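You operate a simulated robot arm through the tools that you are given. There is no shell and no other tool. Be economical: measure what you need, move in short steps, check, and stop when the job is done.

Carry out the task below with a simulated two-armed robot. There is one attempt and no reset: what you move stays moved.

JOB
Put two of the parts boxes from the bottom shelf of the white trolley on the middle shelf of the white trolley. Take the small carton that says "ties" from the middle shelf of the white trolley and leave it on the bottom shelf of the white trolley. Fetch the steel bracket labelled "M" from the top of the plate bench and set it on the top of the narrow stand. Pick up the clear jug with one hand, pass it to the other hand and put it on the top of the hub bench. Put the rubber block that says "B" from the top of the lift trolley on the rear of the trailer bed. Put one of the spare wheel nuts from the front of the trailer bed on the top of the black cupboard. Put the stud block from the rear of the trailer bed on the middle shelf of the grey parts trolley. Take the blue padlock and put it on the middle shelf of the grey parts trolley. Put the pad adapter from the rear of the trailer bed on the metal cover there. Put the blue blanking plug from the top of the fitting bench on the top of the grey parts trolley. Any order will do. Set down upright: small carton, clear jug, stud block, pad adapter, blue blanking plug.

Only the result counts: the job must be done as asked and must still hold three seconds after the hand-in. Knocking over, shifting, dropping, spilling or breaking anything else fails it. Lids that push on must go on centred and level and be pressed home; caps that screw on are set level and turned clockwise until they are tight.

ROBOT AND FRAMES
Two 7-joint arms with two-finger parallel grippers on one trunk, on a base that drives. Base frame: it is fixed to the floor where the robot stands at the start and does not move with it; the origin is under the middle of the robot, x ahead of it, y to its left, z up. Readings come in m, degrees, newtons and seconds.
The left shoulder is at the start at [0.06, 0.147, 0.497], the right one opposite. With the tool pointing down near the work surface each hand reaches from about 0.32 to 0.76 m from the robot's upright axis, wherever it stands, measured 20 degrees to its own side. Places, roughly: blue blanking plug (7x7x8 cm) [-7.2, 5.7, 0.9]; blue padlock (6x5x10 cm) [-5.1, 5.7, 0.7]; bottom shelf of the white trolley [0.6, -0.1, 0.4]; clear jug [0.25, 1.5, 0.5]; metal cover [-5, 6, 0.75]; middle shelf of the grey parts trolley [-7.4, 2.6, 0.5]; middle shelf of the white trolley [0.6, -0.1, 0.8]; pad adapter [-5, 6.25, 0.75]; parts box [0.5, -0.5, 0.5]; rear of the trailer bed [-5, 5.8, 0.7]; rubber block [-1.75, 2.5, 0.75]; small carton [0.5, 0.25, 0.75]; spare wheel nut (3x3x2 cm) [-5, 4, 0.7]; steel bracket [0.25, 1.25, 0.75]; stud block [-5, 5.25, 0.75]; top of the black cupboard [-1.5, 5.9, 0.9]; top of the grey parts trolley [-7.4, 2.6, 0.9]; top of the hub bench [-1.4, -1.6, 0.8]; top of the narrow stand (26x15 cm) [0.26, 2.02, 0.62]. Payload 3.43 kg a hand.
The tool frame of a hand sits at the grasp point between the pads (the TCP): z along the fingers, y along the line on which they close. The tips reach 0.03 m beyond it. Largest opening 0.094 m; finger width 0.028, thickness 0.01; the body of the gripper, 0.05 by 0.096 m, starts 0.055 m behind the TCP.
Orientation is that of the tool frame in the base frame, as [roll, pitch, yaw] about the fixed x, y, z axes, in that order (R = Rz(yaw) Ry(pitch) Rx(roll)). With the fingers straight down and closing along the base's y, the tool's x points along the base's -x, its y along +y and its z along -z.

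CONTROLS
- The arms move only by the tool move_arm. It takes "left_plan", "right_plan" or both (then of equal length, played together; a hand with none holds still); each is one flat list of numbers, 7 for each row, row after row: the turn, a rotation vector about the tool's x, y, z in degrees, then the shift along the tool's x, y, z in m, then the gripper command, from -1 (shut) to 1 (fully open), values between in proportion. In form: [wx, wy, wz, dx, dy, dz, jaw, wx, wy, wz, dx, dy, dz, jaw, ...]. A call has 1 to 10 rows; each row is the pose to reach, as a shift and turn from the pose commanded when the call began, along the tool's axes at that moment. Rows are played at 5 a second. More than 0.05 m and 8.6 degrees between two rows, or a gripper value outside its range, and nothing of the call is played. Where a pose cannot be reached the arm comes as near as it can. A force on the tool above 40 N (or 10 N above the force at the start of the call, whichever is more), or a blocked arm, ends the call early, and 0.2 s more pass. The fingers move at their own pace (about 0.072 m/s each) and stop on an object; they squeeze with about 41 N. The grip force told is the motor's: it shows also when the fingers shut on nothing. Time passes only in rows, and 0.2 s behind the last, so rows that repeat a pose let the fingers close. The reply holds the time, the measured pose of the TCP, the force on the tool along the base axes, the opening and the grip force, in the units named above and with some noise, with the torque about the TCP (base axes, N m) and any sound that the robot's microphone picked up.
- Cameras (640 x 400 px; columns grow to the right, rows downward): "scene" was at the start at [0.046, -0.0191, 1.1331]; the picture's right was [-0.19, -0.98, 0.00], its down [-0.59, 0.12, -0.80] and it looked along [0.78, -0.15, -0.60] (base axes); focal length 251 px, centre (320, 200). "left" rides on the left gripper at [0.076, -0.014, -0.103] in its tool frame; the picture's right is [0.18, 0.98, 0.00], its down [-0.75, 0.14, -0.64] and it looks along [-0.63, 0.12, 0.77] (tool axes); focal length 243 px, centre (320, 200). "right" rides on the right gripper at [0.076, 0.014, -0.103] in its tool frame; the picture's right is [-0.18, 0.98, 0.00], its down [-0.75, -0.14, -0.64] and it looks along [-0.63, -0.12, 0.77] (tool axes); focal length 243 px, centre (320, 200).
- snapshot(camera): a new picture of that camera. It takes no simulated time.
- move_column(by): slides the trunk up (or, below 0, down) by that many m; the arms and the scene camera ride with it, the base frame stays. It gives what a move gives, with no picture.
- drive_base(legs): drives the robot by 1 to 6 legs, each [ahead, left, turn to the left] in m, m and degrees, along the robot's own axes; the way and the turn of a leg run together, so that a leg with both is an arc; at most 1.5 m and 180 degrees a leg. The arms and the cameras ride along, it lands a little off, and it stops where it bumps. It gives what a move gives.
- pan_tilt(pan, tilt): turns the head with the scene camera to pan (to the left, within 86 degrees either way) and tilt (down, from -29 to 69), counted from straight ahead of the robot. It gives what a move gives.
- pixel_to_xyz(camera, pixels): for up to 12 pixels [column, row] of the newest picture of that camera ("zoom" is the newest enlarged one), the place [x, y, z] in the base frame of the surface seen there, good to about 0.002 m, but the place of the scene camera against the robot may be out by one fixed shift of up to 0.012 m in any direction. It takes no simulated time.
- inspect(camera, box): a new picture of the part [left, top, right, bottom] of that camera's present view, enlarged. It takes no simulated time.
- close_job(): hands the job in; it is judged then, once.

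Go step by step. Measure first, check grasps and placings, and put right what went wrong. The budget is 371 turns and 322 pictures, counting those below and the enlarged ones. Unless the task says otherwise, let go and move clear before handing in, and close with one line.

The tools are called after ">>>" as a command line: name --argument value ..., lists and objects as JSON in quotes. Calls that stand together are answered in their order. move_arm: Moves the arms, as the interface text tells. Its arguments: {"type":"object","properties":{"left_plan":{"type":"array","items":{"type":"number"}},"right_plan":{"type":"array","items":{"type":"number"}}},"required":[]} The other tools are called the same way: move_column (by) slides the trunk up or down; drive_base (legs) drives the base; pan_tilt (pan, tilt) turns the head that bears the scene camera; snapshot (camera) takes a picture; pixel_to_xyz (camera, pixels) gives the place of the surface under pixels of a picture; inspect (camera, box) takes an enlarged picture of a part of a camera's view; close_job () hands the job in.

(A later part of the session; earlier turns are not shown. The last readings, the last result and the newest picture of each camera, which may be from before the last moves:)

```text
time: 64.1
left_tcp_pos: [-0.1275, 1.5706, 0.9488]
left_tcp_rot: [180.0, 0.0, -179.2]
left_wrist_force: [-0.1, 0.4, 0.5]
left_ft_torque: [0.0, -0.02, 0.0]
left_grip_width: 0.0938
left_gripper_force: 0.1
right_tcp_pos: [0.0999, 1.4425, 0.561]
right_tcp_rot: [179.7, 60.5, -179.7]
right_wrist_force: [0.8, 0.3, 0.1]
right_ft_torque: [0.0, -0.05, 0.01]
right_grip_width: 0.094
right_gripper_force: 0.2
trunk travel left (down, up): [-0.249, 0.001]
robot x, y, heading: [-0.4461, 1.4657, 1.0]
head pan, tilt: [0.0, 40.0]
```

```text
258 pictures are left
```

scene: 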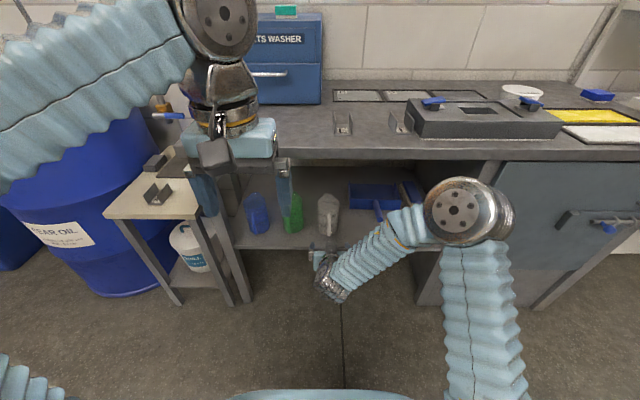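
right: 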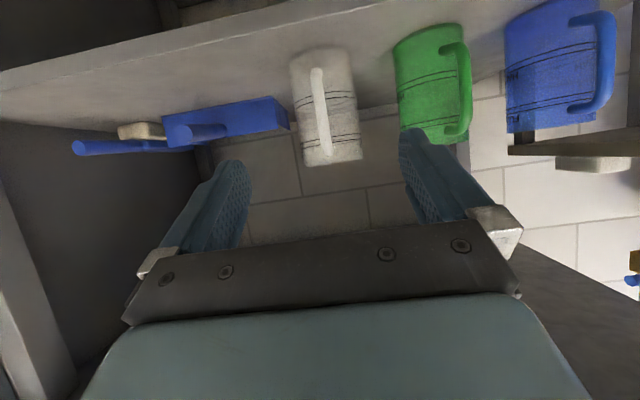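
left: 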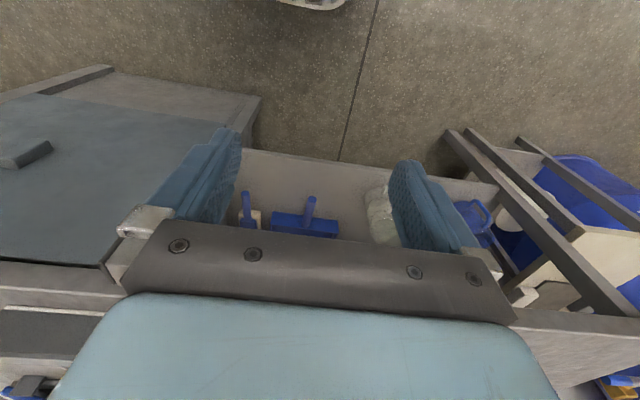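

>>> inspect --camera "right" --box '[280, 30, 400, 180]'

>>> pixel_to_xyz --camera "right" --pixels '[[316, 75], [320, 100], [324, 125], [328, 150], [314, 70], [345, 60], [305, 60], [333, 163], [350, 140], [295, 70], [400, 60]]'

```text
2.67 times, centred on (340, 105) of right
```

zoom: 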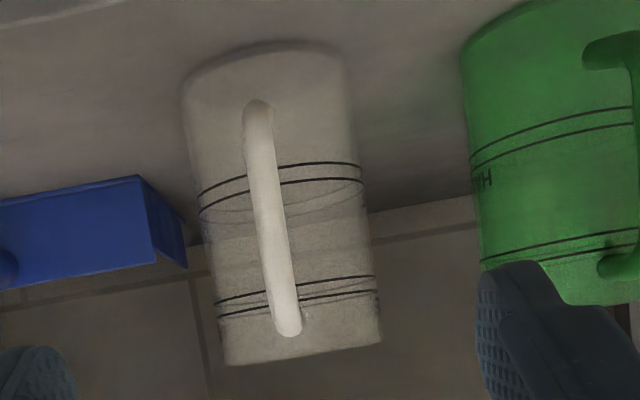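

```text
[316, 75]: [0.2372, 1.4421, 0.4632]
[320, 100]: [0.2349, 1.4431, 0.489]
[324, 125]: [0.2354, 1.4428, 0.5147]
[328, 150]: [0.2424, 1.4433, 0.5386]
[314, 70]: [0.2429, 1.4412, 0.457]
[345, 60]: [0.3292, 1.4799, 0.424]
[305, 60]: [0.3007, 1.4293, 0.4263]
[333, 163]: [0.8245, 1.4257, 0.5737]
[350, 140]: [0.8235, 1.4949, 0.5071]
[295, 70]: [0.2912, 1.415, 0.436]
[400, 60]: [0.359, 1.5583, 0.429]
```

Handle bar at x≈0.235, y≈1.443, z 0.455–0.54. I advance with fingers partly open and grip the handle at mid-height.

>>> move_arm --right_plan '[0, 0, 0, -0.0039, 0.0005, 0.0337, 0.4, 0, 0, 0, -0.0078, 0.0005, 0.0675, 0, 0, 0, 0, -0.0116, 0.0005, 0.1012, 0, 0, 0, 0, -0.0155, 0.0005, 0.1349, 0]'

>>> snapshot --camera "right"

```text
time: 65.1
left_tcp_pos: [-0.1275, 1.5706, 0.9491]
left_tcp_rot: [-179.9, 0.0, -179.2]
left_wrist_force: [-0.3, 0.0, -0.4]
left_ft_torque: [0.0, -0.01, -0.01]
left_grip_width: 0.0941
left_gripper_force: 0.1
right_tcp_pos: [0.2266, 1.4428, 0.5086]
right_tcp_rot: [179.9, 60.4, -179.6]
right_wrist_force: [-0.4, -0.1, 0.6]
right_ft_torque: [0.01, 0.01, 0.04]
right_grip_width: 0.0471
right_gripper_force: 0.1
trunk travel left (down, up): [-0.249, 0.001]
robot x, y, heading: [-0.4496, 1.4673, 0.9]
head pan, tilt: [0.0, 40.0]
```

```text
256 pictures are left
```

right: 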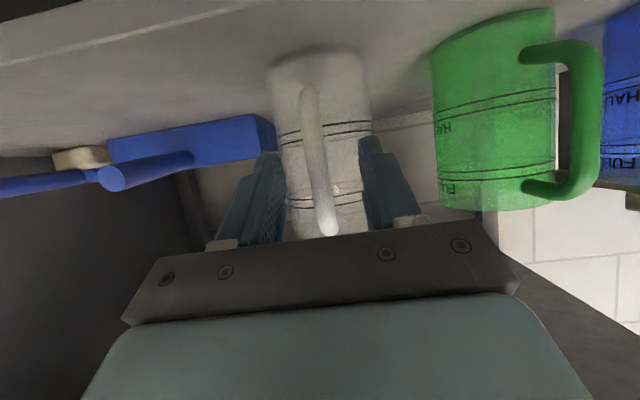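

>>> move_arm --right_plan '[0, 0, 0, 0, 0, 0, -0.5, 0, 0, 0, 0, 0, 0, -1, 0, 0, 0, 0, 0, 0, -1, 0, 0, 0, 0, 0, 0, -1]'

>>> snapshot --camera "right"

```text
time: 66.1
left_tcp_pos: [-0.1277, 1.5701, 0.9482]
left_tcp_rot: [179.9, -0.1, -179.2]
left_wrist_force: [-0.1, 0.6, -0.3]
left_ft_torque: [-0.04, 0.03, 0.0]
left_grip_width: 0.0941
left_gripper_force: 0.0
right_tcp_pos: [0.2266, 1.4422, 0.5094]
right_tcp_rot: [-179.9, 60.4, -179.6]
right_wrist_force: [0.6, -0.8, 1.5]
right_ft_torque: [0.03, 0.03, 0.0]
right_grip_width: 0.0107
right_gripper_force: 41.4
trunk travel left (down, up): [-0.249, 0.001]
robot x, y, heading: [-0.4452, 1.4671, 0.9]
head pan, tilt: [0.0, 40.0]
```

```text
255 pictures are left
```

right: 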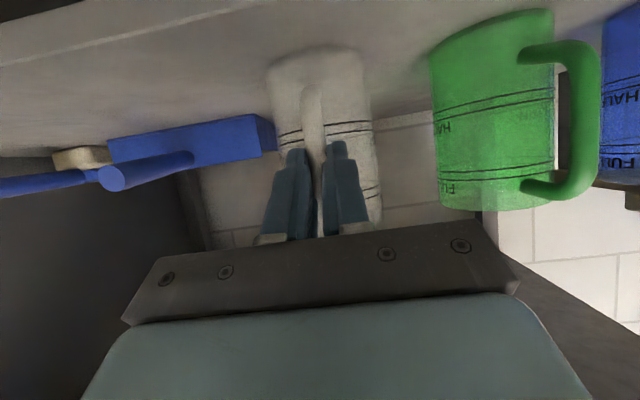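

Handle gripped. Lift 3 cm and pull straight out.

>>> move_arm --right_plan '[0, 0, 0, -0.0087, 0, -0.0049, -1, 0, 0, 0, -0.0261, 0, -0.0148, -1, 0, 0, 0, -0.0044, 0, -0.053, -1, 0, 0, 0, 0.0174, 0, -0.0913, -1, 0, 0, 0, 0.0391, 0, -0.1295, -1, 0, 0, 0, 0.0609, 0, -0.1678, -1, 0, 0, 0, 0.0826, 0, -0.206, -1]'

>>> snapshot --camera "right"

>>> snapshot --camera "scene"

```text
time: 67.7
left_tcp_pos: [-0.1272, 1.5714, 0.9487]
left_tcp_rot: [-180.0, -0.1, -179.2]
left_wrist_force: [-0.6, 0.7, 0.8]
left_ft_torque: [-0.01, -0.03, -0.01]
left_grip_width: 0.0941
left_gripper_force: 0.2
right_tcp_pos: [0.0061, 1.4444, 0.54]
right_tcp_rot: [179.8, 60.6, -179.7]
right_wrist_force: [0.0, -0.1, -0.1]
right_ft_torque: [0.01, 0.08, 0.04]
right_grip_width: 0.0107
right_gripper_force: 40.7
trunk travel left (down, up): [-0.249, 0.001]
robot x, y, heading: [-0.4468, 1.4643, 0.7]
head pan, tilt: [0.0, 40.0]
```

```text
254 pictures are left
```

right: 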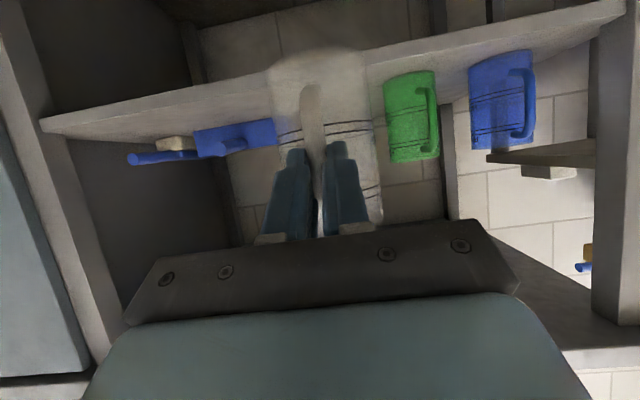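

```text
253 pictures are left
```

scene: 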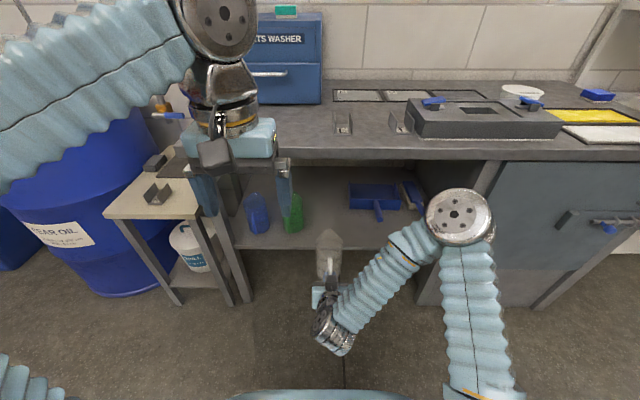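

The jug hangs upright by its handle in the right hand. I bring the left hand above it, fingers down, to look before the hand-over.

>>> move_arm --left_plan '[0, 0, 0, -0.0263, -0.0161, 0.0286, 1, 0, 0, 0, -0.0525, -0.0323, 0.0573, 1, 0, 0, 0, -0.0788, -0.0484, 0.0859, 1, 0, 0, 0, -0.105, -0.0645, 0.1145, 1, 0, 0, 0, -0.1313, -0.0806, 0.1431, 1, 0, 0, 0, -0.1575, -0.0968, 0.1718, 1, 0, 0, 0, -0.1838, -0.1129, 0.2004, 1, 0, 0, 0, -0.21, -0.129, 0.229, 1]'

>>> snapshot --camera "left"

>>> snapshot --camera "scene"

```text
time: 69.5
left_tcp_pos: [0.086, 1.443, 0.718]
left_tcp_rot: [179.9, 0.1, -179.2]
left_wrist_force: [0.7, -0.2, 0.6]
left_ft_torque: [0.0, -0.01, -0.01]
left_grip_width: 0.0939
left_gripper_force: 0.0
right_tcp_pos: [0.0052, 1.444, 0.5404]
right_tcp_rot: [180.0, 60.4, -179.6]
right_wrist_force: [0.1, -0.6, -0.1]
right_ft_torque: [-0.03, 0.07, 0.02]
right_grip_width: 0.0109
right_gripper_force: 41.0
trunk travel left (down, up): [-0.249, 0.001]
robot x, y, heading: [-0.447, 1.4671, 0.7]
head pan, tilt: [0.0, 40.0]
```

```text
252 pictures are left
```

left: 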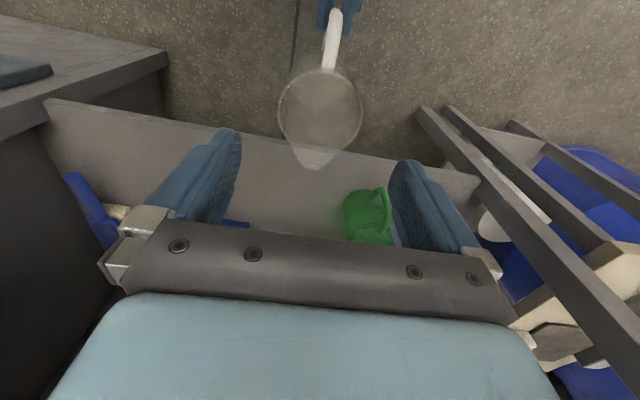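

```text
251 pictures are left
```

scene: 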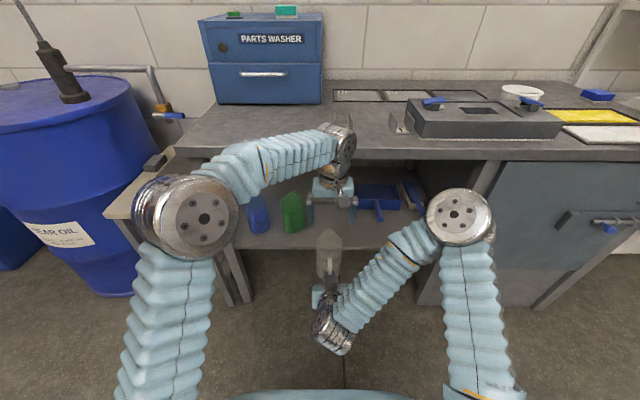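

The rim is centred at pixel (320,107) → about (0.085, 1.443), z≈0.60, directly below the left TCP. I descend around it.

>>> move_arm --left_plan '[0, 0, 0, 0, 0, 0.034, 1, 0, 0, 0, 0, 0, 0.068, 1, 0, 0, 0, 0, 0, 0.102, 1, 0, 0, 0, 0, 0, 0.135, 1]'

>>> snapshot --camera "left"

>>> inspect --camera "scene" --box '[260, 150, 420, 350]'

```text
time: 70.5
left_tcp_pos: [0.0843, 1.4437, 0.5844]
left_tcp_rot: [-180.0, 0.1, -179.2]
left_wrist_force: [-0.6, 0.1, 0.2]
left_ft_torque: [-0.01, 0.0, -0.03]
left_grip_width: 0.0943
left_gripper_force: 0.0
right_tcp_pos: [0.0067, 1.4443, 0.5411]
right_tcp_rot: [180.0, 60.4, -179.5]
right_wrist_force: [0.0, -0.2, -1.7]
right_ft_torque: [0.0, 0.09, 0.0]
right_grip_width: 0.0105
right_gripper_force: 41.0
trunk travel left (down, up): [-0.249, 0.001]
robot x, y, heading: [-0.4479, 1.4671, 1.0]
head pan, tilt: [0.0, 40.0]
```

```text
250 pictures are left
```

left: 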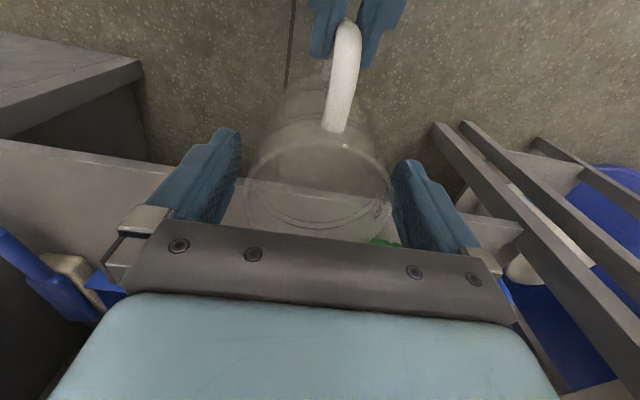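

```text
2.00 times, centred on (340, 250) of scene
```

zoom: 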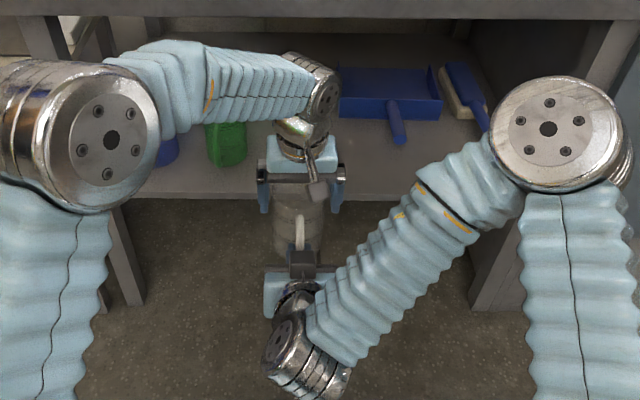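

The fingers straddle the rim. I go 1 cm lower and close the left hand.

>>> move_arm --left_plan '[0, 0, 0, 0, 0, 0.01, 1, 0, 0, 0, 0, 0, 0.01, 0.3, 0, 0, 0, 0, 0, 0.01, -1, 0, 0, 0, 0, 0, 0.01, -1, 0, 0, 0, 0, 0, 0.01, -1]'

>>> snapshot --camera "left"

```text
time: 71.7
left_tcp_pos: [0.0838, 1.4449, 0.5729]
left_tcp_rot: [179.9, 0.1, -179.2]
left_wrist_force: [0.5, 7.1, 0.6]
left_ft_torque: [0.19, -0.01, -0.48]
left_grip_width: 0.083
left_gripper_force: 41.3
right_tcp_pos: [0.006, 1.4438, 0.5407]
right_tcp_rot: [-180.0, 60.4, -179.6]
right_wrist_force: [-0.9, -7.3, -1.1]
right_ft_torque: [0.04, 0.06, -0.13]
right_grip_width: 0.0107
right_gripper_force: 41.1
trunk travel left (down, up): [-0.249, 0.001]
robot x, y, heading: [-0.4456, 1.4683, 0.7]
head pan, tilt: [0.0, 40.0]
```

```text
248 pictures are left
```

left: 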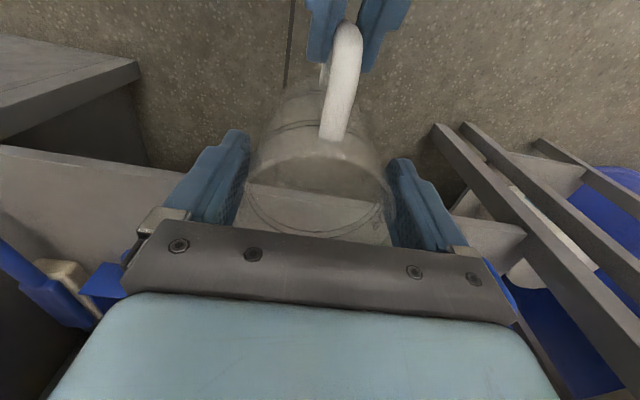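

Left hand holds the jug body. I release the right hand and withdraw it horizontally.

>>> move_arm --right_plan '[0, 0, 0, 0, 0, 0, -0.3, 0, 0, 0, 0, 0, 0, -0.2, 0, 0, 0, 0.0099, 0, -0.0174, -0.2, 0, 0, 0, 0.0296, 0, -0.0521, -0.2, 0, 0, 0, 0.0494, 0, -0.0869, -0.2, 0, 0, 0, 0.0741, 0, -0.1303, -0.2]'

>>> snapshot --camera "left"

>>> snapshot --camera "scene"

```text
time: 73.2
left_tcp_pos: [0.0838, 1.4436, 0.5729]
left_tcp_rot: [180.0, -0.1, -179.1]
left_wrist_force: [0.3, 0.4, 0.1]
left_ft_torque: [0.0, 0.02, 0.01]
left_grip_width: 0.0833
left_gripper_force: 40.8
right_tcp_pos: [-0.1137, 1.498, 0.5274]
right_tcp_rot: [-178.5, 62.1, -179.4]
right_wrist_force: [29.8, -2.8, -1.8]
right_ft_torque: [-0.05, -0.86, 0.35]
right_grip_width: 0.0377
right_gripper_force: 0.1
right hand out of reach, approached as far as the arm can: row 4, 5, 6
trunk travel left (down, up): [-0.249, 0.001]
robot x, y, heading: [-0.4498, 1.4648, 1.0]
head pan, tilt: [0.0, 40.0]
stopped in row 6 (right hand): the force on the tool passed its limit at 150 N (the readings are from after the stop); the commanded pose is now the measured one
```

```text
247 pictures are left
```

left: 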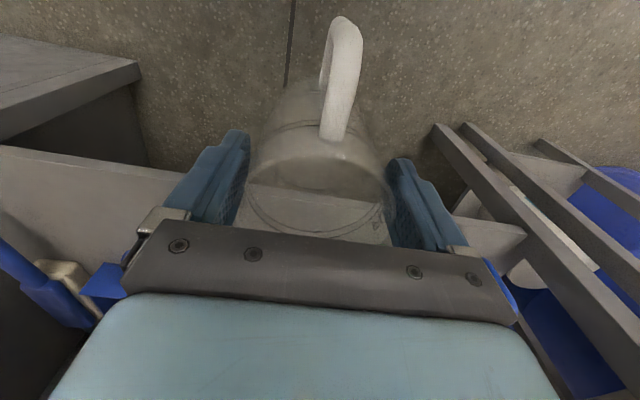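

```text
246 pictures are left
```

scene: 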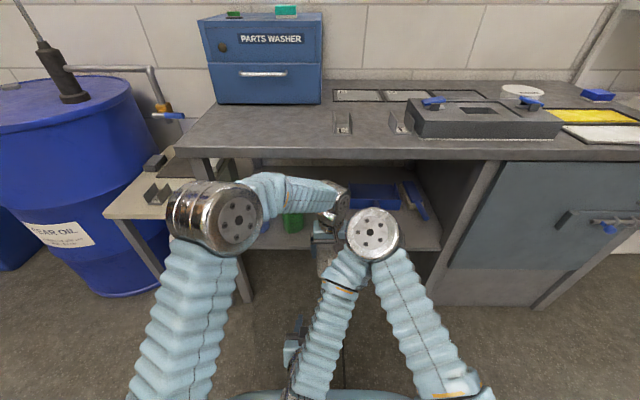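

Jug is secure in the left hand. The right arm folded against itself, so I ease it to the right and slightly forward.

>>> move_arm --right_plan '[0, 0, 0, -0.0106, -0.0333, 0.0057, -0.2, 0, 0, 0, -0.0211, -0.0667, 0.0113, -0.2, 0, 0, 0, -0.0317, -0.1, 0.017, -0.2, 0, 1, 0, -0.042, -0.14, 0.02, 0, 0, 2, 0, -0.052, -0.18, 0.02, 0]'

>>> snapshot --camera "scene"

```text
time: 74.4
left_tcp_pos: [0.0882, 1.4366, 0.5783]
left_tcp_rot: [-178.7, 0.9, -179.1]
left_wrist_force: [1.2, -15.7, 0.8]
left_ft_torque: [-0.27, 0.14, 0.99]
left_grip_width: 0.0861
left_gripper_force: 40.9
right_tcp_pos: [0.0148, 1.3936, 0.5576]
right_tcp_rot: [-179.4, 59.1, -178.1]
right_wrist_force: [-1.0, 16.1, -0.7]
right_ft_torque: [-0.12, -0.07, 0.24]
right_grip_width: 0.0564
right_gripper_force: 8.2
right hand out of reach, approached as far as the arm can: row 1, 2, 3, 4, 5
trunk travel left (down, up): [-0.249, 0.001]
robot x, y, heading: [-0.4423, 1.4617, 0.7]
head pan, tilt: [0.0, 40.0]
stopped in row 5 (right hand): the force on the tool passed its limit at 64 N (the readings are from after the stop); the commanded pose is now the measured one
```

```text
245 pictures are left
```

scene: 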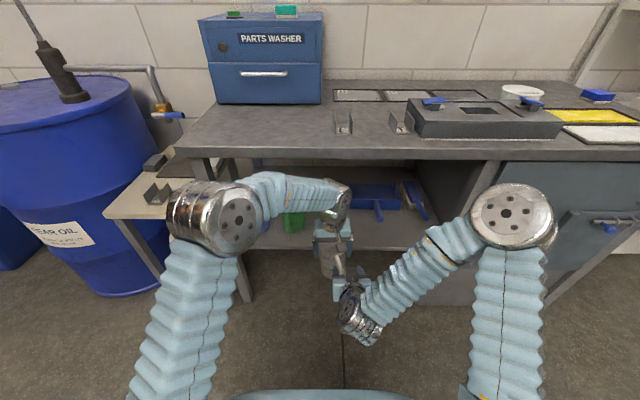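

The right arm swung forward and is pressing on the handle. I look closely.

>>> snapshot --camera "left"

>>> snapshot --camera "right"

>>> inspect --camera "scene" --box '[280, 190, 440, 350]'

```text
244 pictures are left
```

left: 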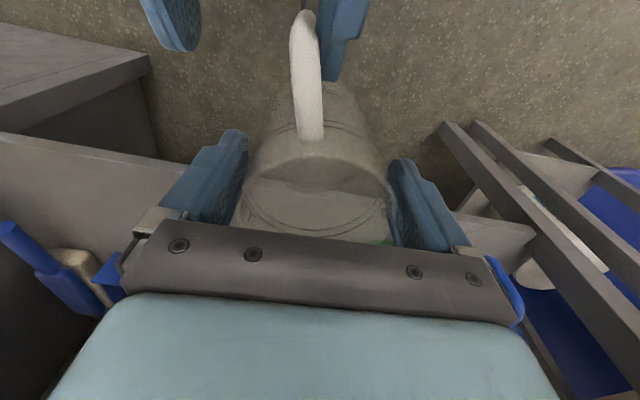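

```text
243 pictures are left
```

right: 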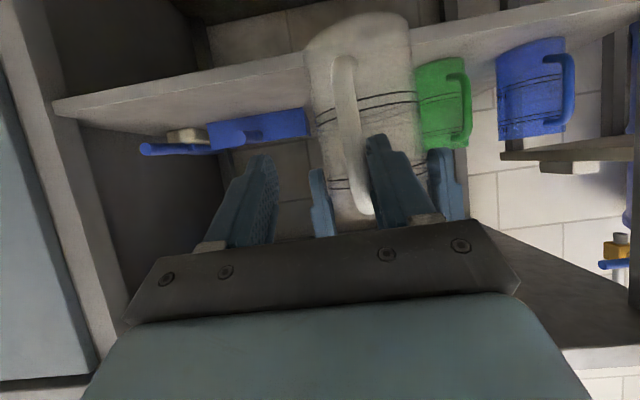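

```text
2.50 times, centred on (360, 270) of scene
```

zoom: 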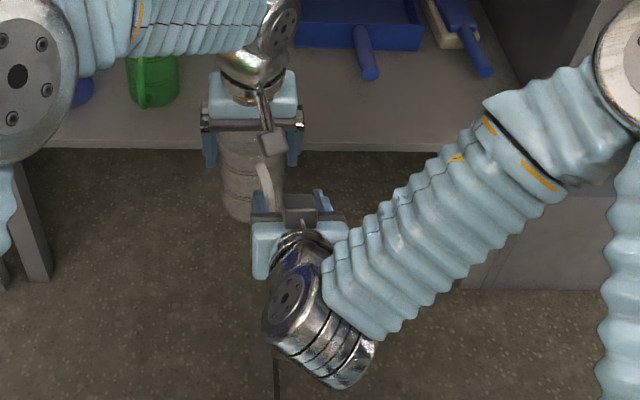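

The handle lies between the right fingers with one finger pressing it. I open the right hand wider to relieve it, then lift the left hand with the jug straight up out of there.

>>> move_arm --right_plan '[0, 0, 0, 0, 0.005, 0, 0.5, 0, 0, 0, 0, 0.015, 0, 1, 0, 0, 0, 0, 0.015, 0, 1]'

>>> snapshot --camera "left"

```text
time: 75.2
left_tcp_pos: [0.0881, 1.4387, 0.5767]
left_tcp_rot: [-179.0, 1.0, -179.0]
left_wrist_force: [0.6, 0.2, -0.3]
left_ft_torque: [0.01, -0.01, -0.01]
left_grip_width: 0.0857
left_gripper_force: 41.0
right_tcp_pos: [0.0148, 1.4068, 0.5568]
right_tcp_rot: [-179.1, 59.2, -178.2]
right_wrist_force: [-0.8, -0.3, 0.6]
right_ft_torque: [-0.01, -0.02, 0.0]
right_grip_width: 0.094
right_gripper_force: 0.1
trunk travel left (down, up): [-0.249, 0.001]
robot x, y, heading: [-0.4447, 1.4642, 0.8]
head pan, tilt: [0.0, 40.0]
```

```text
241 pictures are left
```

left: 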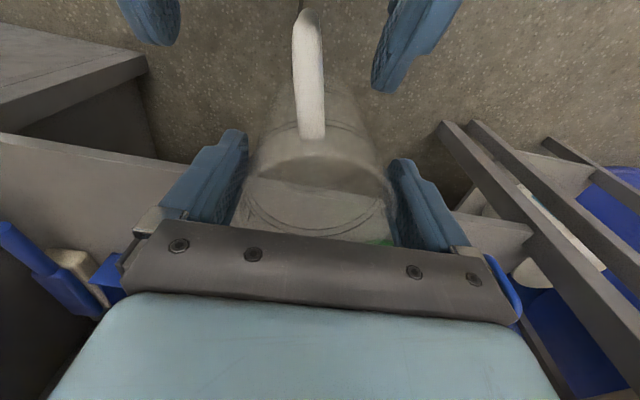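

>>> move_arm --left_plan '[0, 0, 0, 0, 0, -0.045, -1, 0, 0, 0, 0, 0, -0.09, -1, 0, 0, 0, 0, 0, -0.135, -1, 0, 0, 0, 0, 0, -0.18, -1, 0, 0, 0, 0, 0, -0.215, -1]'

>>> snapshot --camera "scene"

>>> snapshot --camera "left"

```text
time: 76.4
left_tcp_pos: [0.0846, 1.4443, 0.7942]
left_tcp_rot: [-179.0, 1.0, -179.0]
left_wrist_force: [0.4, -1.1, -1.0]
left_ft_torque: [-0.03, 0.07, -0.02]
left_grip_width: 0.0852
left_gripper_force: 40.8
right_tcp_pos: [0.0147, 1.4059, 0.558]
right_tcp_rot: [-179.0, 59.1, -178.2]
right_wrist_force: [-0.1, -0.4, 0.2]
right_ft_torque: [-0.01, 0.01, -0.01]
right_grip_width: 0.0941
right_gripper_force: 0.1
trunk travel left (down, up): [-0.249, 0.001]
robot x, y, heading: [-0.4483, 1.4667, 1.0]
head pan, tilt: [0.0, 40.0]
```

```text
240 pictures are left
```

scene: 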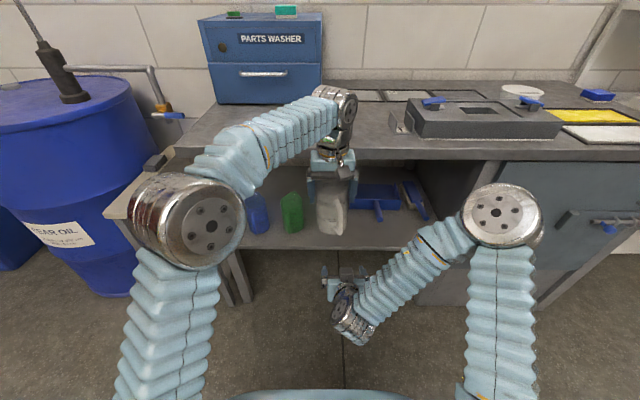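

```text
239 pictures are left
```

left: 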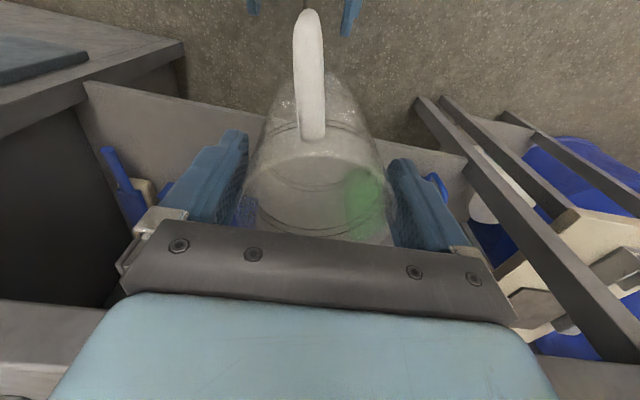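

Jug is clear. I bring the right arm back up to its travel pose.

>>> move_arm --right_plan '[0, 5.9, 0, -0.0237, -0.019, -0.0305, 1, 0, 11.8, 0, -0.0474, -0.038, -0.061, 1, 0, 17.7, 0, -0.0711, -0.057, -0.0915, 1, 0, 23.6, 0, -0.0948, -0.076, -0.122, 1, 0, 29.5, 0, -0.1185, -0.095, -0.1525, 1, 0, 35.4, 0, -0.1422, -0.114, -0.183, 1, 0, 41.3, 0, -0.1659, -0.133, -0.2135, 1, 0, 47.2, 0, -0.1896, -0.152, -0.244, 1, 0, 53.1, 0, -0.2133, -0.171, -0.2745, 1, 0, 59, 0, -0.237, -0.19, -0.305, 1]'

>>> pan_tilt --pan -86 --tilt 15

>>> snapshot --camera "scene"

```text
time: 78.6
left_tcp_pos: [0.0843, 1.4446, 0.793]
left_tcp_rot: [-179.0, 1.1, -179.0]
left_wrist_force: [0.5, 0.1, -0.6]
left_ft_torque: [-0.03, -0.02, 0.05]
left_grip_width: 0.0853
left_gripper_force: 41.5
right_tcp_pos: [-0.121, 1.2175, 0.9193]
right_tcp_rot: [-179.6, 0.2, -178.9]
right_wrist_force: [-0.4, 0.2, 0.3]
right_ft_torque: [0.0, 0.02, 0.0]
right_grip_width: 0.0941
right_gripper_force: 0.0
right hand out of reach, approached as far as the arm can: row 1, 2
trunk travel left (down, up): [-0.249, 0.001]
robot x, y, heading: [-0.4486, 1.4666, 1.1]
head pan, tilt: [0.0, 40.0]
```

```text
time: 80.2
left_tcp_pos: [0.0852, 1.4449, 0.7928]
left_tcp_rot: [-178.9, 1.1, -178.9]
left_wrist_force: [0.3, 0.6, -1.1]
left_ft_torque: [0.03, 0.02, 0.0]
left_grip_width: 0.0851
left_gripper_force: 41.3
right_tcp_pos: [-0.1201, 1.2174, 0.9173]
right_tcp_rot: [-179.6, 0.2, -179.0]
right_wrist_force: [0.6, 0.5, -0.7]
right_ft_torque: [0.02, 0.01, 0.01]
right_grip_width: 0.094
right_gripper_force: 0.1
trunk travel left (down, up): [-0.249, 0.001]
robot x, y, heading: [-0.4463, 1.4637, 0.8]
head pan, tilt: [-85.9, 15.0]
```

```text
238 pictures are left
```

scene: 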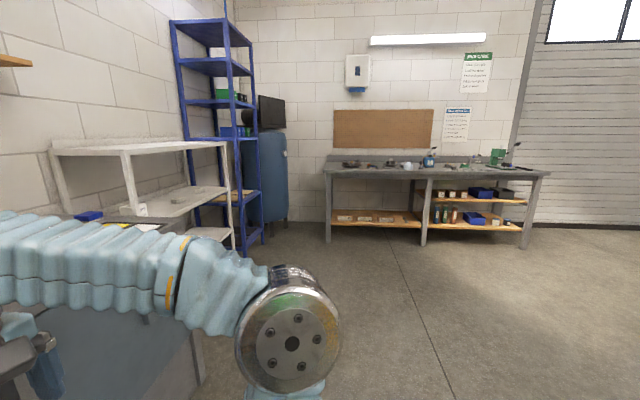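

The hub bench is along the far (−y) wall. I measure its front edge and clear areas.

>>> pixel_to_xyz --camera "scene" --pixels '[[330, 173], [400, 176], [470, 178], [545, 180], [380, 168], [440, 170], [490, 168], [390, 290], [425, 240]]'

>>> inspect --camera "scene" --box '[310, 130, 560, 250]'

```text
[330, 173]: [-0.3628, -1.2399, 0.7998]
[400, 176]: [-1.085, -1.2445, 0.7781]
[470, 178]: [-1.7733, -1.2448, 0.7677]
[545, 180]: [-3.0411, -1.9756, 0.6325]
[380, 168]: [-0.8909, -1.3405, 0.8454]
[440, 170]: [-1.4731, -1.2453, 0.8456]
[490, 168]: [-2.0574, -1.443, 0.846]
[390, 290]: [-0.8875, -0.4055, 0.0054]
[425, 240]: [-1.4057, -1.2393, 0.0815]
```

```text
2.56 times, centred on (435, 190) of scene
```

zoom: 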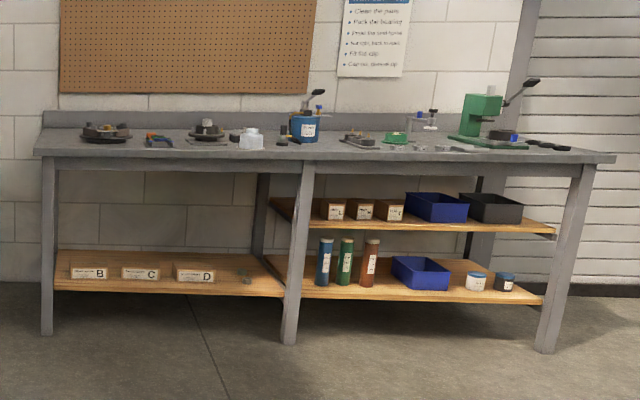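

Bench top z≈0.84, front edge y≈−1.245. I back away, turn to face it, and drive up.

>>> drive_base --legs '[[-0.65, 0, 0], [0, 0, -91], [1.4, 0, 0], [0.5, 0, 0]]'

>>> pan_tilt --pan 0 --tilt 30

>>> snapshot --camera "scene"

```text
time: 96.8
left_tcp_pos: [-1.057, -0.9828, 0.7925]
left_tcp_rot: [-179.0, 0.9, 92.2]
left_wrist_force: [0.8, 0.5, -0.9]
left_ft_torque: [0.0, 0.01, -0.03]
left_grip_width: 0.0844
left_gripper_force: 41.1
right_tcp_pos: [-1.2888, -0.7828, 0.9175]
right_tcp_rot: [-179.6, 0.2, 92.2]
right_wrist_force: [-0.6, -0.1, -0.5]
right_ft_torque: [-0.02, 0.03, -0.01]
right_grip_width: 0.0942
right_gripper_force: 0.0
trunk travel left (down, up): [-0.249, 0.001]
robot x, y, heading: [-1.0472, -0.4503, -88.0]
head pan, tilt: [-85.9, 15.0]
```

```text
time: 98.4
left_tcp_pos: [-1.0583, -0.9825, 0.7935]
left_tcp_rot: [-179.0, 1.0, 92.3]
left_wrist_force: [-0.3, -1.0, -0.1]
left_ft_torque: [-0.01, 0.01, 0.03]
left_grip_width: 0.0844
left_gripper_force: 40.7
right_tcp_pos: [-1.2887, -0.7836, 0.9181]
right_tcp_rot: [-179.6, 0.2, 92.2]
right_wrist_force: [0.4, -0.8, 0.2]
right_ft_torque: [-0.01, -0.01, 0.01]
right_grip_width: 0.0941
right_gripper_force: 0.0
trunk travel left (down, up): [-0.249, 0.001]
robot x, y, heading: [-1.0441, -0.4536, -87.9]
head pan, tilt: [0.0, 30.0]
```

```text
236 pictures are left
```

scene: 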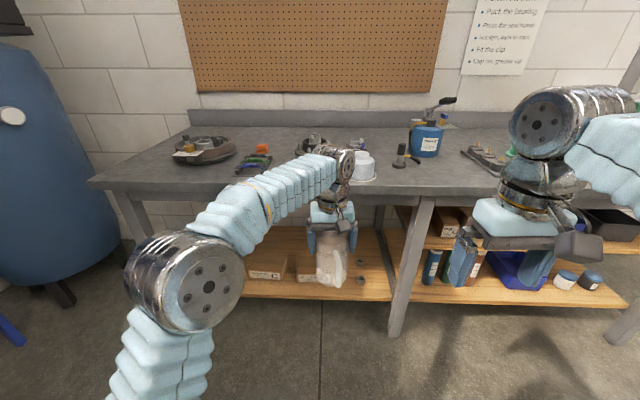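

Before driving closer I look down at my own base's footprint against the bench.

>>> pan_tilt --pan 0 --tilt 69

>>> snapshot --camera "scene"

```text
time: 99.4
left_tcp_pos: [-1.0575, -0.9829, 0.7936]
left_tcp_rot: [-179.0, 1.0, 92.2]
left_wrist_force: [0.3, -0.2, -1.2]
left_ft_torque: [-0.01, 0.01, 0.03]
left_grip_width: 0.0842
left_gripper_force: 40.8
right_tcp_pos: [-1.2879, -0.7827, 0.9186]
right_tcp_rot: [-179.6, 0.2, 92.2]
right_wrist_force: [-0.5, -0.5, 0.5]
right_ft_torque: [-0.02, -0.01, -0.01]
right_grip_width: 0.0939
right_gripper_force: 0.1
trunk travel left (down, up): [-0.249, 0.001]
robot x, y, heading: [-1.047, -0.451, -87.9]
head pan, tilt: [0.0, 68.8]
```

```text
235 pictures are left
```

scene: 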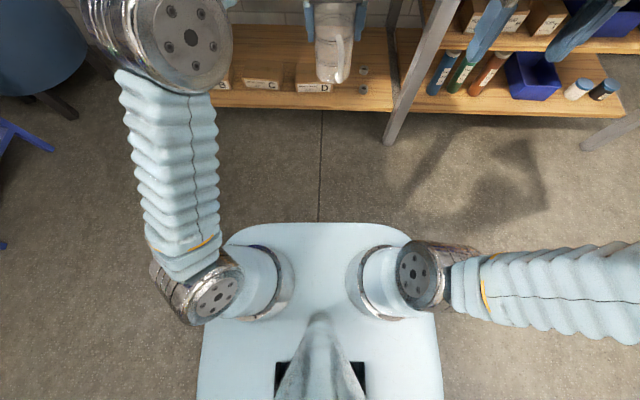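

>>> pixel_to_xyz --camera "scene" --pixels '[[320, 228], [320, 245], [230, 240], [320, 215], [400, 130], [320, 105], [360, 105], [440, 380], [410, 235]]'

```text
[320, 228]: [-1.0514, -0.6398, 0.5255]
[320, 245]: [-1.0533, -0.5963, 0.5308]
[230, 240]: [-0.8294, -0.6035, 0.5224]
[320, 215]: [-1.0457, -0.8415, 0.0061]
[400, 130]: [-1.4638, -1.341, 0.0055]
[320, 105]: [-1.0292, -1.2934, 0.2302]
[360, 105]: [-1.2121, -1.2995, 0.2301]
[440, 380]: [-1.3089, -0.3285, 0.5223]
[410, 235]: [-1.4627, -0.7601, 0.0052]
```

The deck front is ~0.2 m ahead of my axis. I pull the left hand in and raise the jug above bench height, levelling the 1° tilt.

>>> move_arm --left_plan '[-0.12, 0.12, 0, 0.0212, 0.0212, -0.0262, -1, -0.25, 0.25, 0, 0.0425, 0.0425, -0.0525, -1, -0.37, 0.37, 0, 0.0638, 0.0638, -0.0788, -1, -0.5, 0.5, 0, 0.085, 0.085, -0.105, -1, -0.62, 0.62, 0, 0.1062, 0.1062, -0.1313, -1, -0.75, 0.75, 0, 0.1275, 0.1275, -0.1575, -1, -0.87, 0.87, 0, 0.1488, 0.1488, -0.1838, -1, -1, 1, 0, 0.17, 0.17, -0.21, -1]'

>>> pan_tilt --pan 0 --tilt 25

>>> snapshot --camera "scene"

>>> snapshot --camera "left"

```text
time: 101.2
left_tcp_pos: [-0.899, -0.818, 0.9819]
left_tcp_rot: [179.4, -1.9, 91.6]
left_wrist_force: [2.2, -0.7, -0.8]
left_ft_torque: [0.01, 0.08, -0.01]
left_grip_width: 0.0843
left_gripper_force: 41.0
left hand out of reach, approached as far as the arm can: row 8
right_tcp_pos: [-1.2887, -0.7827, 0.9181]
right_tcp_rot: [-179.5, 0.2, 92.3]
right_wrist_force: [0.6, 0.5, 0.1]
right_ft_torque: [-0.01, 0.02, -0.02]
right_grip_width: 0.0938
right_gripper_force: 0.1
trunk travel left (down, up): [-0.249, 0.001]
robot x, y, heading: [-1.0462, -0.45, -88.0]
head pan, tilt: [0.0, 68.8]
```

```text
time: 102.3
left_tcp_pos: [-0.901, -0.8172, 0.9802]
left_tcp_rot: [179.4, -1.9, 91.6]
left_wrist_force: [0.1, -0.5, -1.0]
left_ft_torque: [0.0, 0.0, 0.02]
left_grip_width: 0.0845
left_gripper_force: 40.6
right_tcp_pos: [-1.2895, -0.7826, 0.9193]
right_tcp_rot: [-179.4, 0.3, 92.2]
right_wrist_force: [-0.3, 0.5, 0.0]
right_ft_torque: [0.02, 0.0, 0.01]
right_grip_width: 0.0942
right_gripper_force: 0.0
trunk travel left (down, up): [-0.249, 0.001]
robot x, y, heading: [-1.0445, -0.4546, -88.0]
head pan, tilt: [0.0, 25.0]
```

```text
234 pictures are left
```

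scene: 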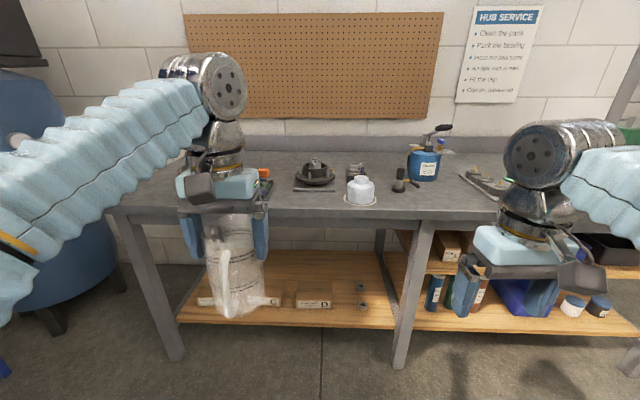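

```text
233 pictures are left
```

left: 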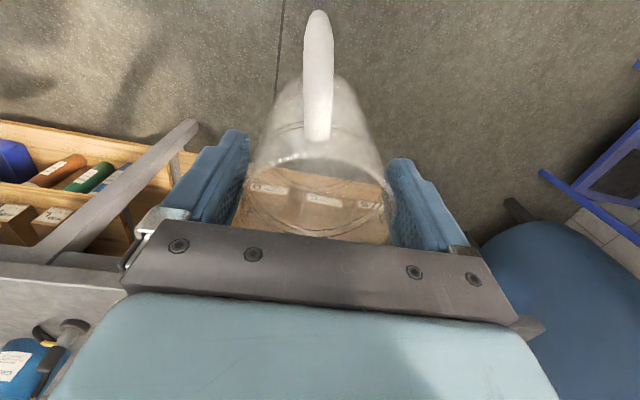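

Reach at this height is marginal; I test extending 6 cm forward at slightly lower height.

>>> move_arm --left_plan '[0, 0, 0, -0.03, 0, 0.01, -1, 0, 0, 0, -0.06, 0, 0.02, -1]'

```text
time: 102.9
left_tcp_pos: [-0.8878, -0.8646, 0.9778]
left_tcp_rot: [-180.0, 0.0, 92.4]
left_wrist_force: [0.3, 0.0, -1.4]
left_ft_torque: [-0.05, 0.01, 0.01]
left_grip_width: 0.0844
left_gripper_force: 40.8
right_tcp_pos: [-1.2886, -0.7816, 0.9184]
right_tcp_rot: [-179.4, 0.2, 92.1]
right_wrist_force: [0.2, 0.4, 0.8]
right_ft_torque: [0.02, 0.04, 0.01]
right_grip_width: 0.0943
right_gripper_force: 0.0
trunk travel left (down, up): [-0.249, 0.001]
robot x, y, heading: [-1.0516, -0.4496, -88.0]
head pan, tilt: [0.0, 25.0]
```

That is reachable and level. I test a bit farther: 4.5 cm forward at z≈0.968.

>>> move_arm --left_plan '[0, 0, 0, -0.022, 0, 0.005, -1, 0, 0, 0, -0.045, 0, 0.01, -1]'

>>> snapshot --camera "scene"

```text
time: 103.5
left_tcp_pos: [-0.8862, -0.908, 0.969]
left_tcp_rot: [180.0, -0.1, 92.3]
left_wrist_force: [0.1, 1.4, -0.3]
left_ft_torque: [0.03, 0.0, -0.01]
left_grip_width: 0.0844
left_gripper_force: 41.2
right_tcp_pos: [-1.2886, -0.7832, 0.9195]
right_tcp_rot: [-179.6, 0.2, 92.2]
right_wrist_force: [0.0, 0.5, -0.9]
right_ft_torque: [0.01, 0.0, 0.01]
right_grip_width: 0.0943
right_gripper_force: 0.1
trunk travel left (down, up): [-0.249, 0.001]
robot x, y, heading: [-1.048, -0.4484, -87.8]
head pan, tilt: [0.0, 25.0]
```

```text
232 pictures are left
```

scene: 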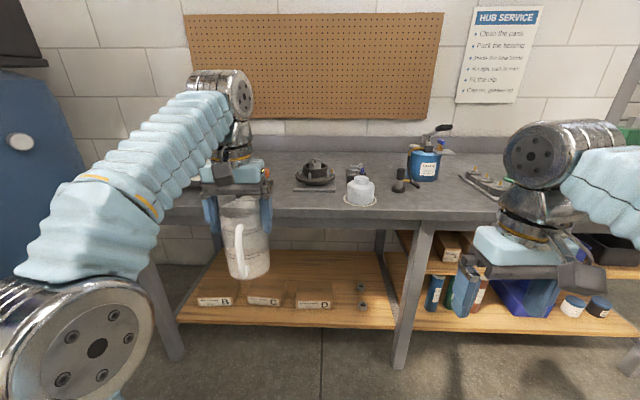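

Reachable: 0.40 m out at z 0.969. I measure the handle bottom against bench height, and the objects near the drop spot.

>>> pixel_to_xyz --camera "scene" --pixels '[[243, 274], [240, 262], [238, 228], [300, 205], [300, 190], [265, 176], [315, 190], [345, 200], [185, 195], [170, 180], [290, 213]]'

>>> inspect --camera "scene" --box '[120, 140, 360, 290]'

```text
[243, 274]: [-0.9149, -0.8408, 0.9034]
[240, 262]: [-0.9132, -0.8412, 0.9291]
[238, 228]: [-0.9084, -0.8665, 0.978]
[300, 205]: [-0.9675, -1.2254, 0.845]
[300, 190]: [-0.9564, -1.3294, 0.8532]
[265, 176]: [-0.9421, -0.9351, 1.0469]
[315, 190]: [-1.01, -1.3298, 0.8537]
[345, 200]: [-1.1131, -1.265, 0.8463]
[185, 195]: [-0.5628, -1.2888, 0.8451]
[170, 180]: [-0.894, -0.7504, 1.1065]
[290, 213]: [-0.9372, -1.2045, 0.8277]
```

```text
2.67 times, centred on (240, 215) of scene
```

zoom: 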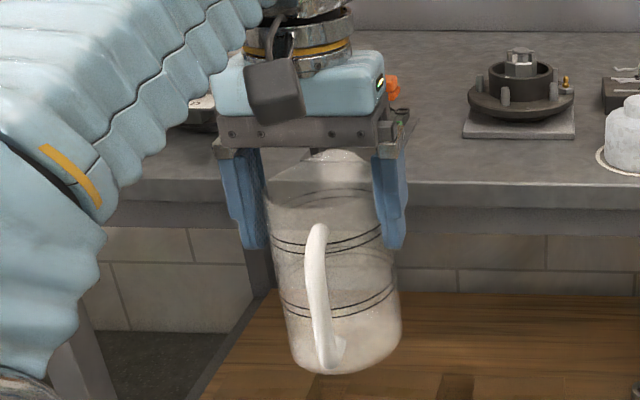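

Jug bottom is ~0.858 and the bench ~0.839, edge at y≈−1.214. I drive forward 0.375 and slightly left so the jug comes over a free spot.

>>> drive_base --legs '[[0.375, 0.04, 0]]'

>>> snapshot --camera "left"

>>> snapshot --camera "scene"

```text
time: 105.9
left_tcp_pos: [-0.8303, -1.2793, 0.9687]
left_tcp_rot: [180.0, 0.0, 92.6]
left_wrist_force: [-0.3, 1.9, 2.7]
left_ft_torque: [0.27, 0.02, 0.01]
left_grip_width: 0.0838
left_gripper_force: 41.7
right_tcp_pos: [-1.2326, -1.1561, 0.918]
right_tcp_rot: [-179.6, 0.1, 92.5]
right_wrist_force: [0.5, -0.2, -0.3]
right_ft_torque: [0.0, 0.01, 0.02]
right_grip_width: 0.0942
right_gripper_force: 0.1
trunk travel left (down, up): [-0.249, 0.001]
robot x, y, heading: [-0.995, -0.8207, -87.6]
head pan, tilt: [0.0, 25.0]
```

```text
230 pictures are left
```

left: 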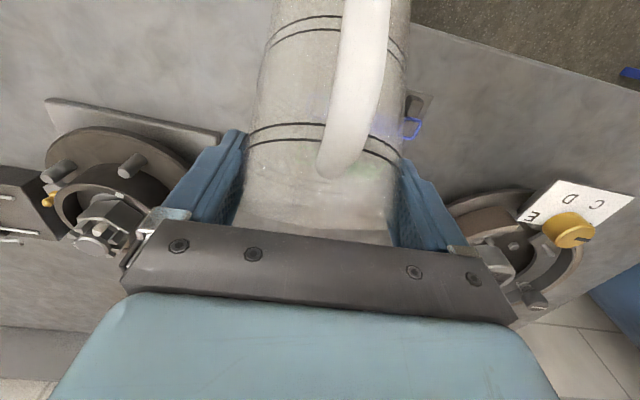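

```text
229 pictures are left
```

scene: 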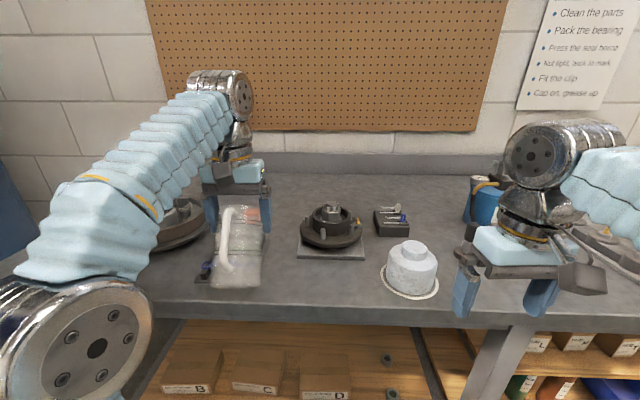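

The jug looks tilted in the grip now (bottom dragged back). I zoom in.

>>> inspect --camera "scene" --box '[160, 150, 320, 310]'

>>> pixel_to_xyz --camera "scene" --pixels '[[226, 268], [222, 250], [230, 215], [206, 268], [212, 285], [190, 305], [300, 310], [270, 300], [300, 270]]'

```text
2.50 times, centred on (240, 230) of scene
```

zoom: 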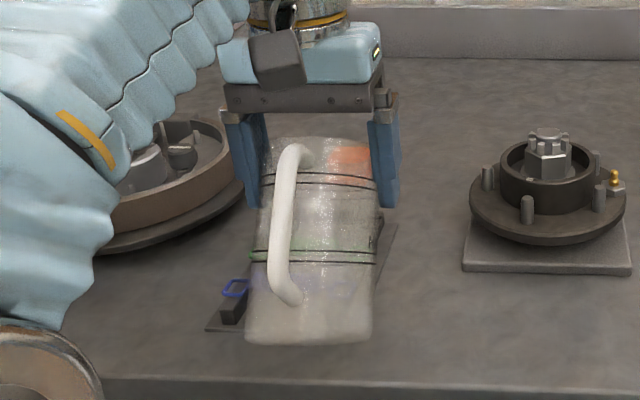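

```text
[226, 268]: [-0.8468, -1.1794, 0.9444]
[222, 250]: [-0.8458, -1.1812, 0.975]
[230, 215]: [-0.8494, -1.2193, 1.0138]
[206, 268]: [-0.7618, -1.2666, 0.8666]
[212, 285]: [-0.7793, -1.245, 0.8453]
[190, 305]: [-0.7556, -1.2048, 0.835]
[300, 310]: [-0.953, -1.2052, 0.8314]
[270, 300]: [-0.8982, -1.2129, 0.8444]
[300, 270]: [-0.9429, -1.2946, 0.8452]
```

The jug bumped the tool tray lying at the front edge. I back off and check the tray.

>>> drive_base --legs '[[-0.372, 0, 0]]'

>>> snapshot --camera "scene"

>>> snapshot --camera "left"

```text
time: 108.3
left_tcp_pos: [-0.8441, -0.904, 0.9686]
left_tcp_rot: [-180.0, -0.1, 92.8]
left_wrist_force: [-0.2, 0.1, -0.6]
left_ft_torque: [-0.04, 0.01, 0.01]
left_grip_width: 0.0835
left_gripper_force: 40.7
right_tcp_pos: [-1.2474, -0.782, 0.9187]
right_tcp_rot: [-179.6, 0.3, 92.8]
right_wrist_force: [-0.3, -0.3, 0.0]
right_ft_torque: [-0.05, 0.0, 0.01]
right_grip_width: 0.0941
right_gripper_force: 0.1
trunk travel left (down, up): [-0.249, 0.001]
robot x, y, heading: [-1.0104, -0.4473, -87.5]
head pan, tilt: [0.0, 25.0]
```

```text
227 pictures are left
```

scene: 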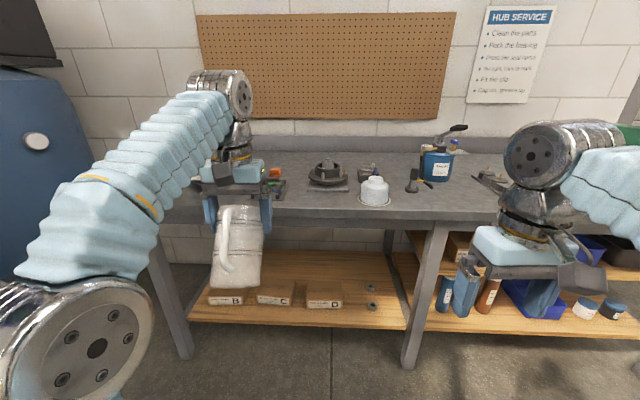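

```text
226 pictures are left
```

left: 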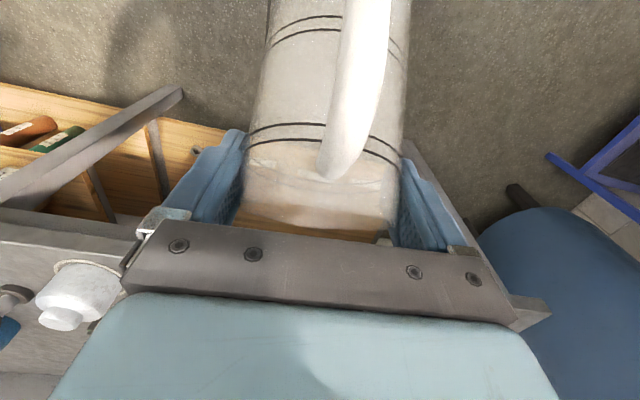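

The jug pivoted in the grip (bottom towards me), which effectively gives a tilted grip — useful for reach. I measure its tilt along the handle.

>>> inspect --camera "scene" --box '[190, 160, 310, 300]'

>>> pixel_to_xyz --camera "scene" --pixels '[[223, 262], [222, 255], [221, 248], [221, 240], [222, 232], [224, 224], [225, 216], [228, 268], [277, 186], [280, 195], [245, 186]]'

```text
2.86 times, centred on (250, 230) of scene
```

zoom: 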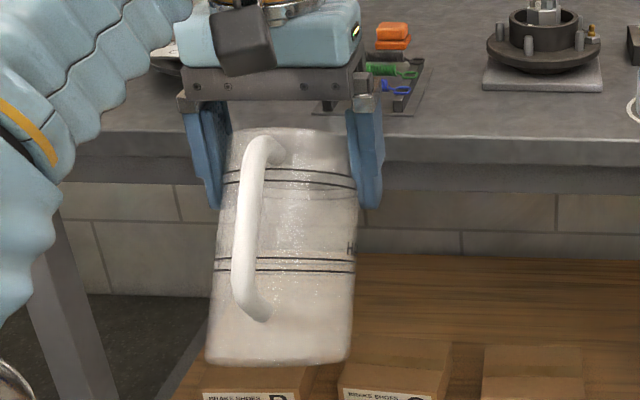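

```text
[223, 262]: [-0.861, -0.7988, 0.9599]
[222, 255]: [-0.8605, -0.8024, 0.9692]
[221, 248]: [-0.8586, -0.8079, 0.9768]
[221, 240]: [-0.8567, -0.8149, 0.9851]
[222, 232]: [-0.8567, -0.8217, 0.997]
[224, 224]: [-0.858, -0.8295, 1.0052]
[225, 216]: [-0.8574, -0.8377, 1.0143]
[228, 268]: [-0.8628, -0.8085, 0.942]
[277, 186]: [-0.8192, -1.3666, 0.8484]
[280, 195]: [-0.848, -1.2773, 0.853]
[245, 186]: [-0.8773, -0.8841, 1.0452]
```

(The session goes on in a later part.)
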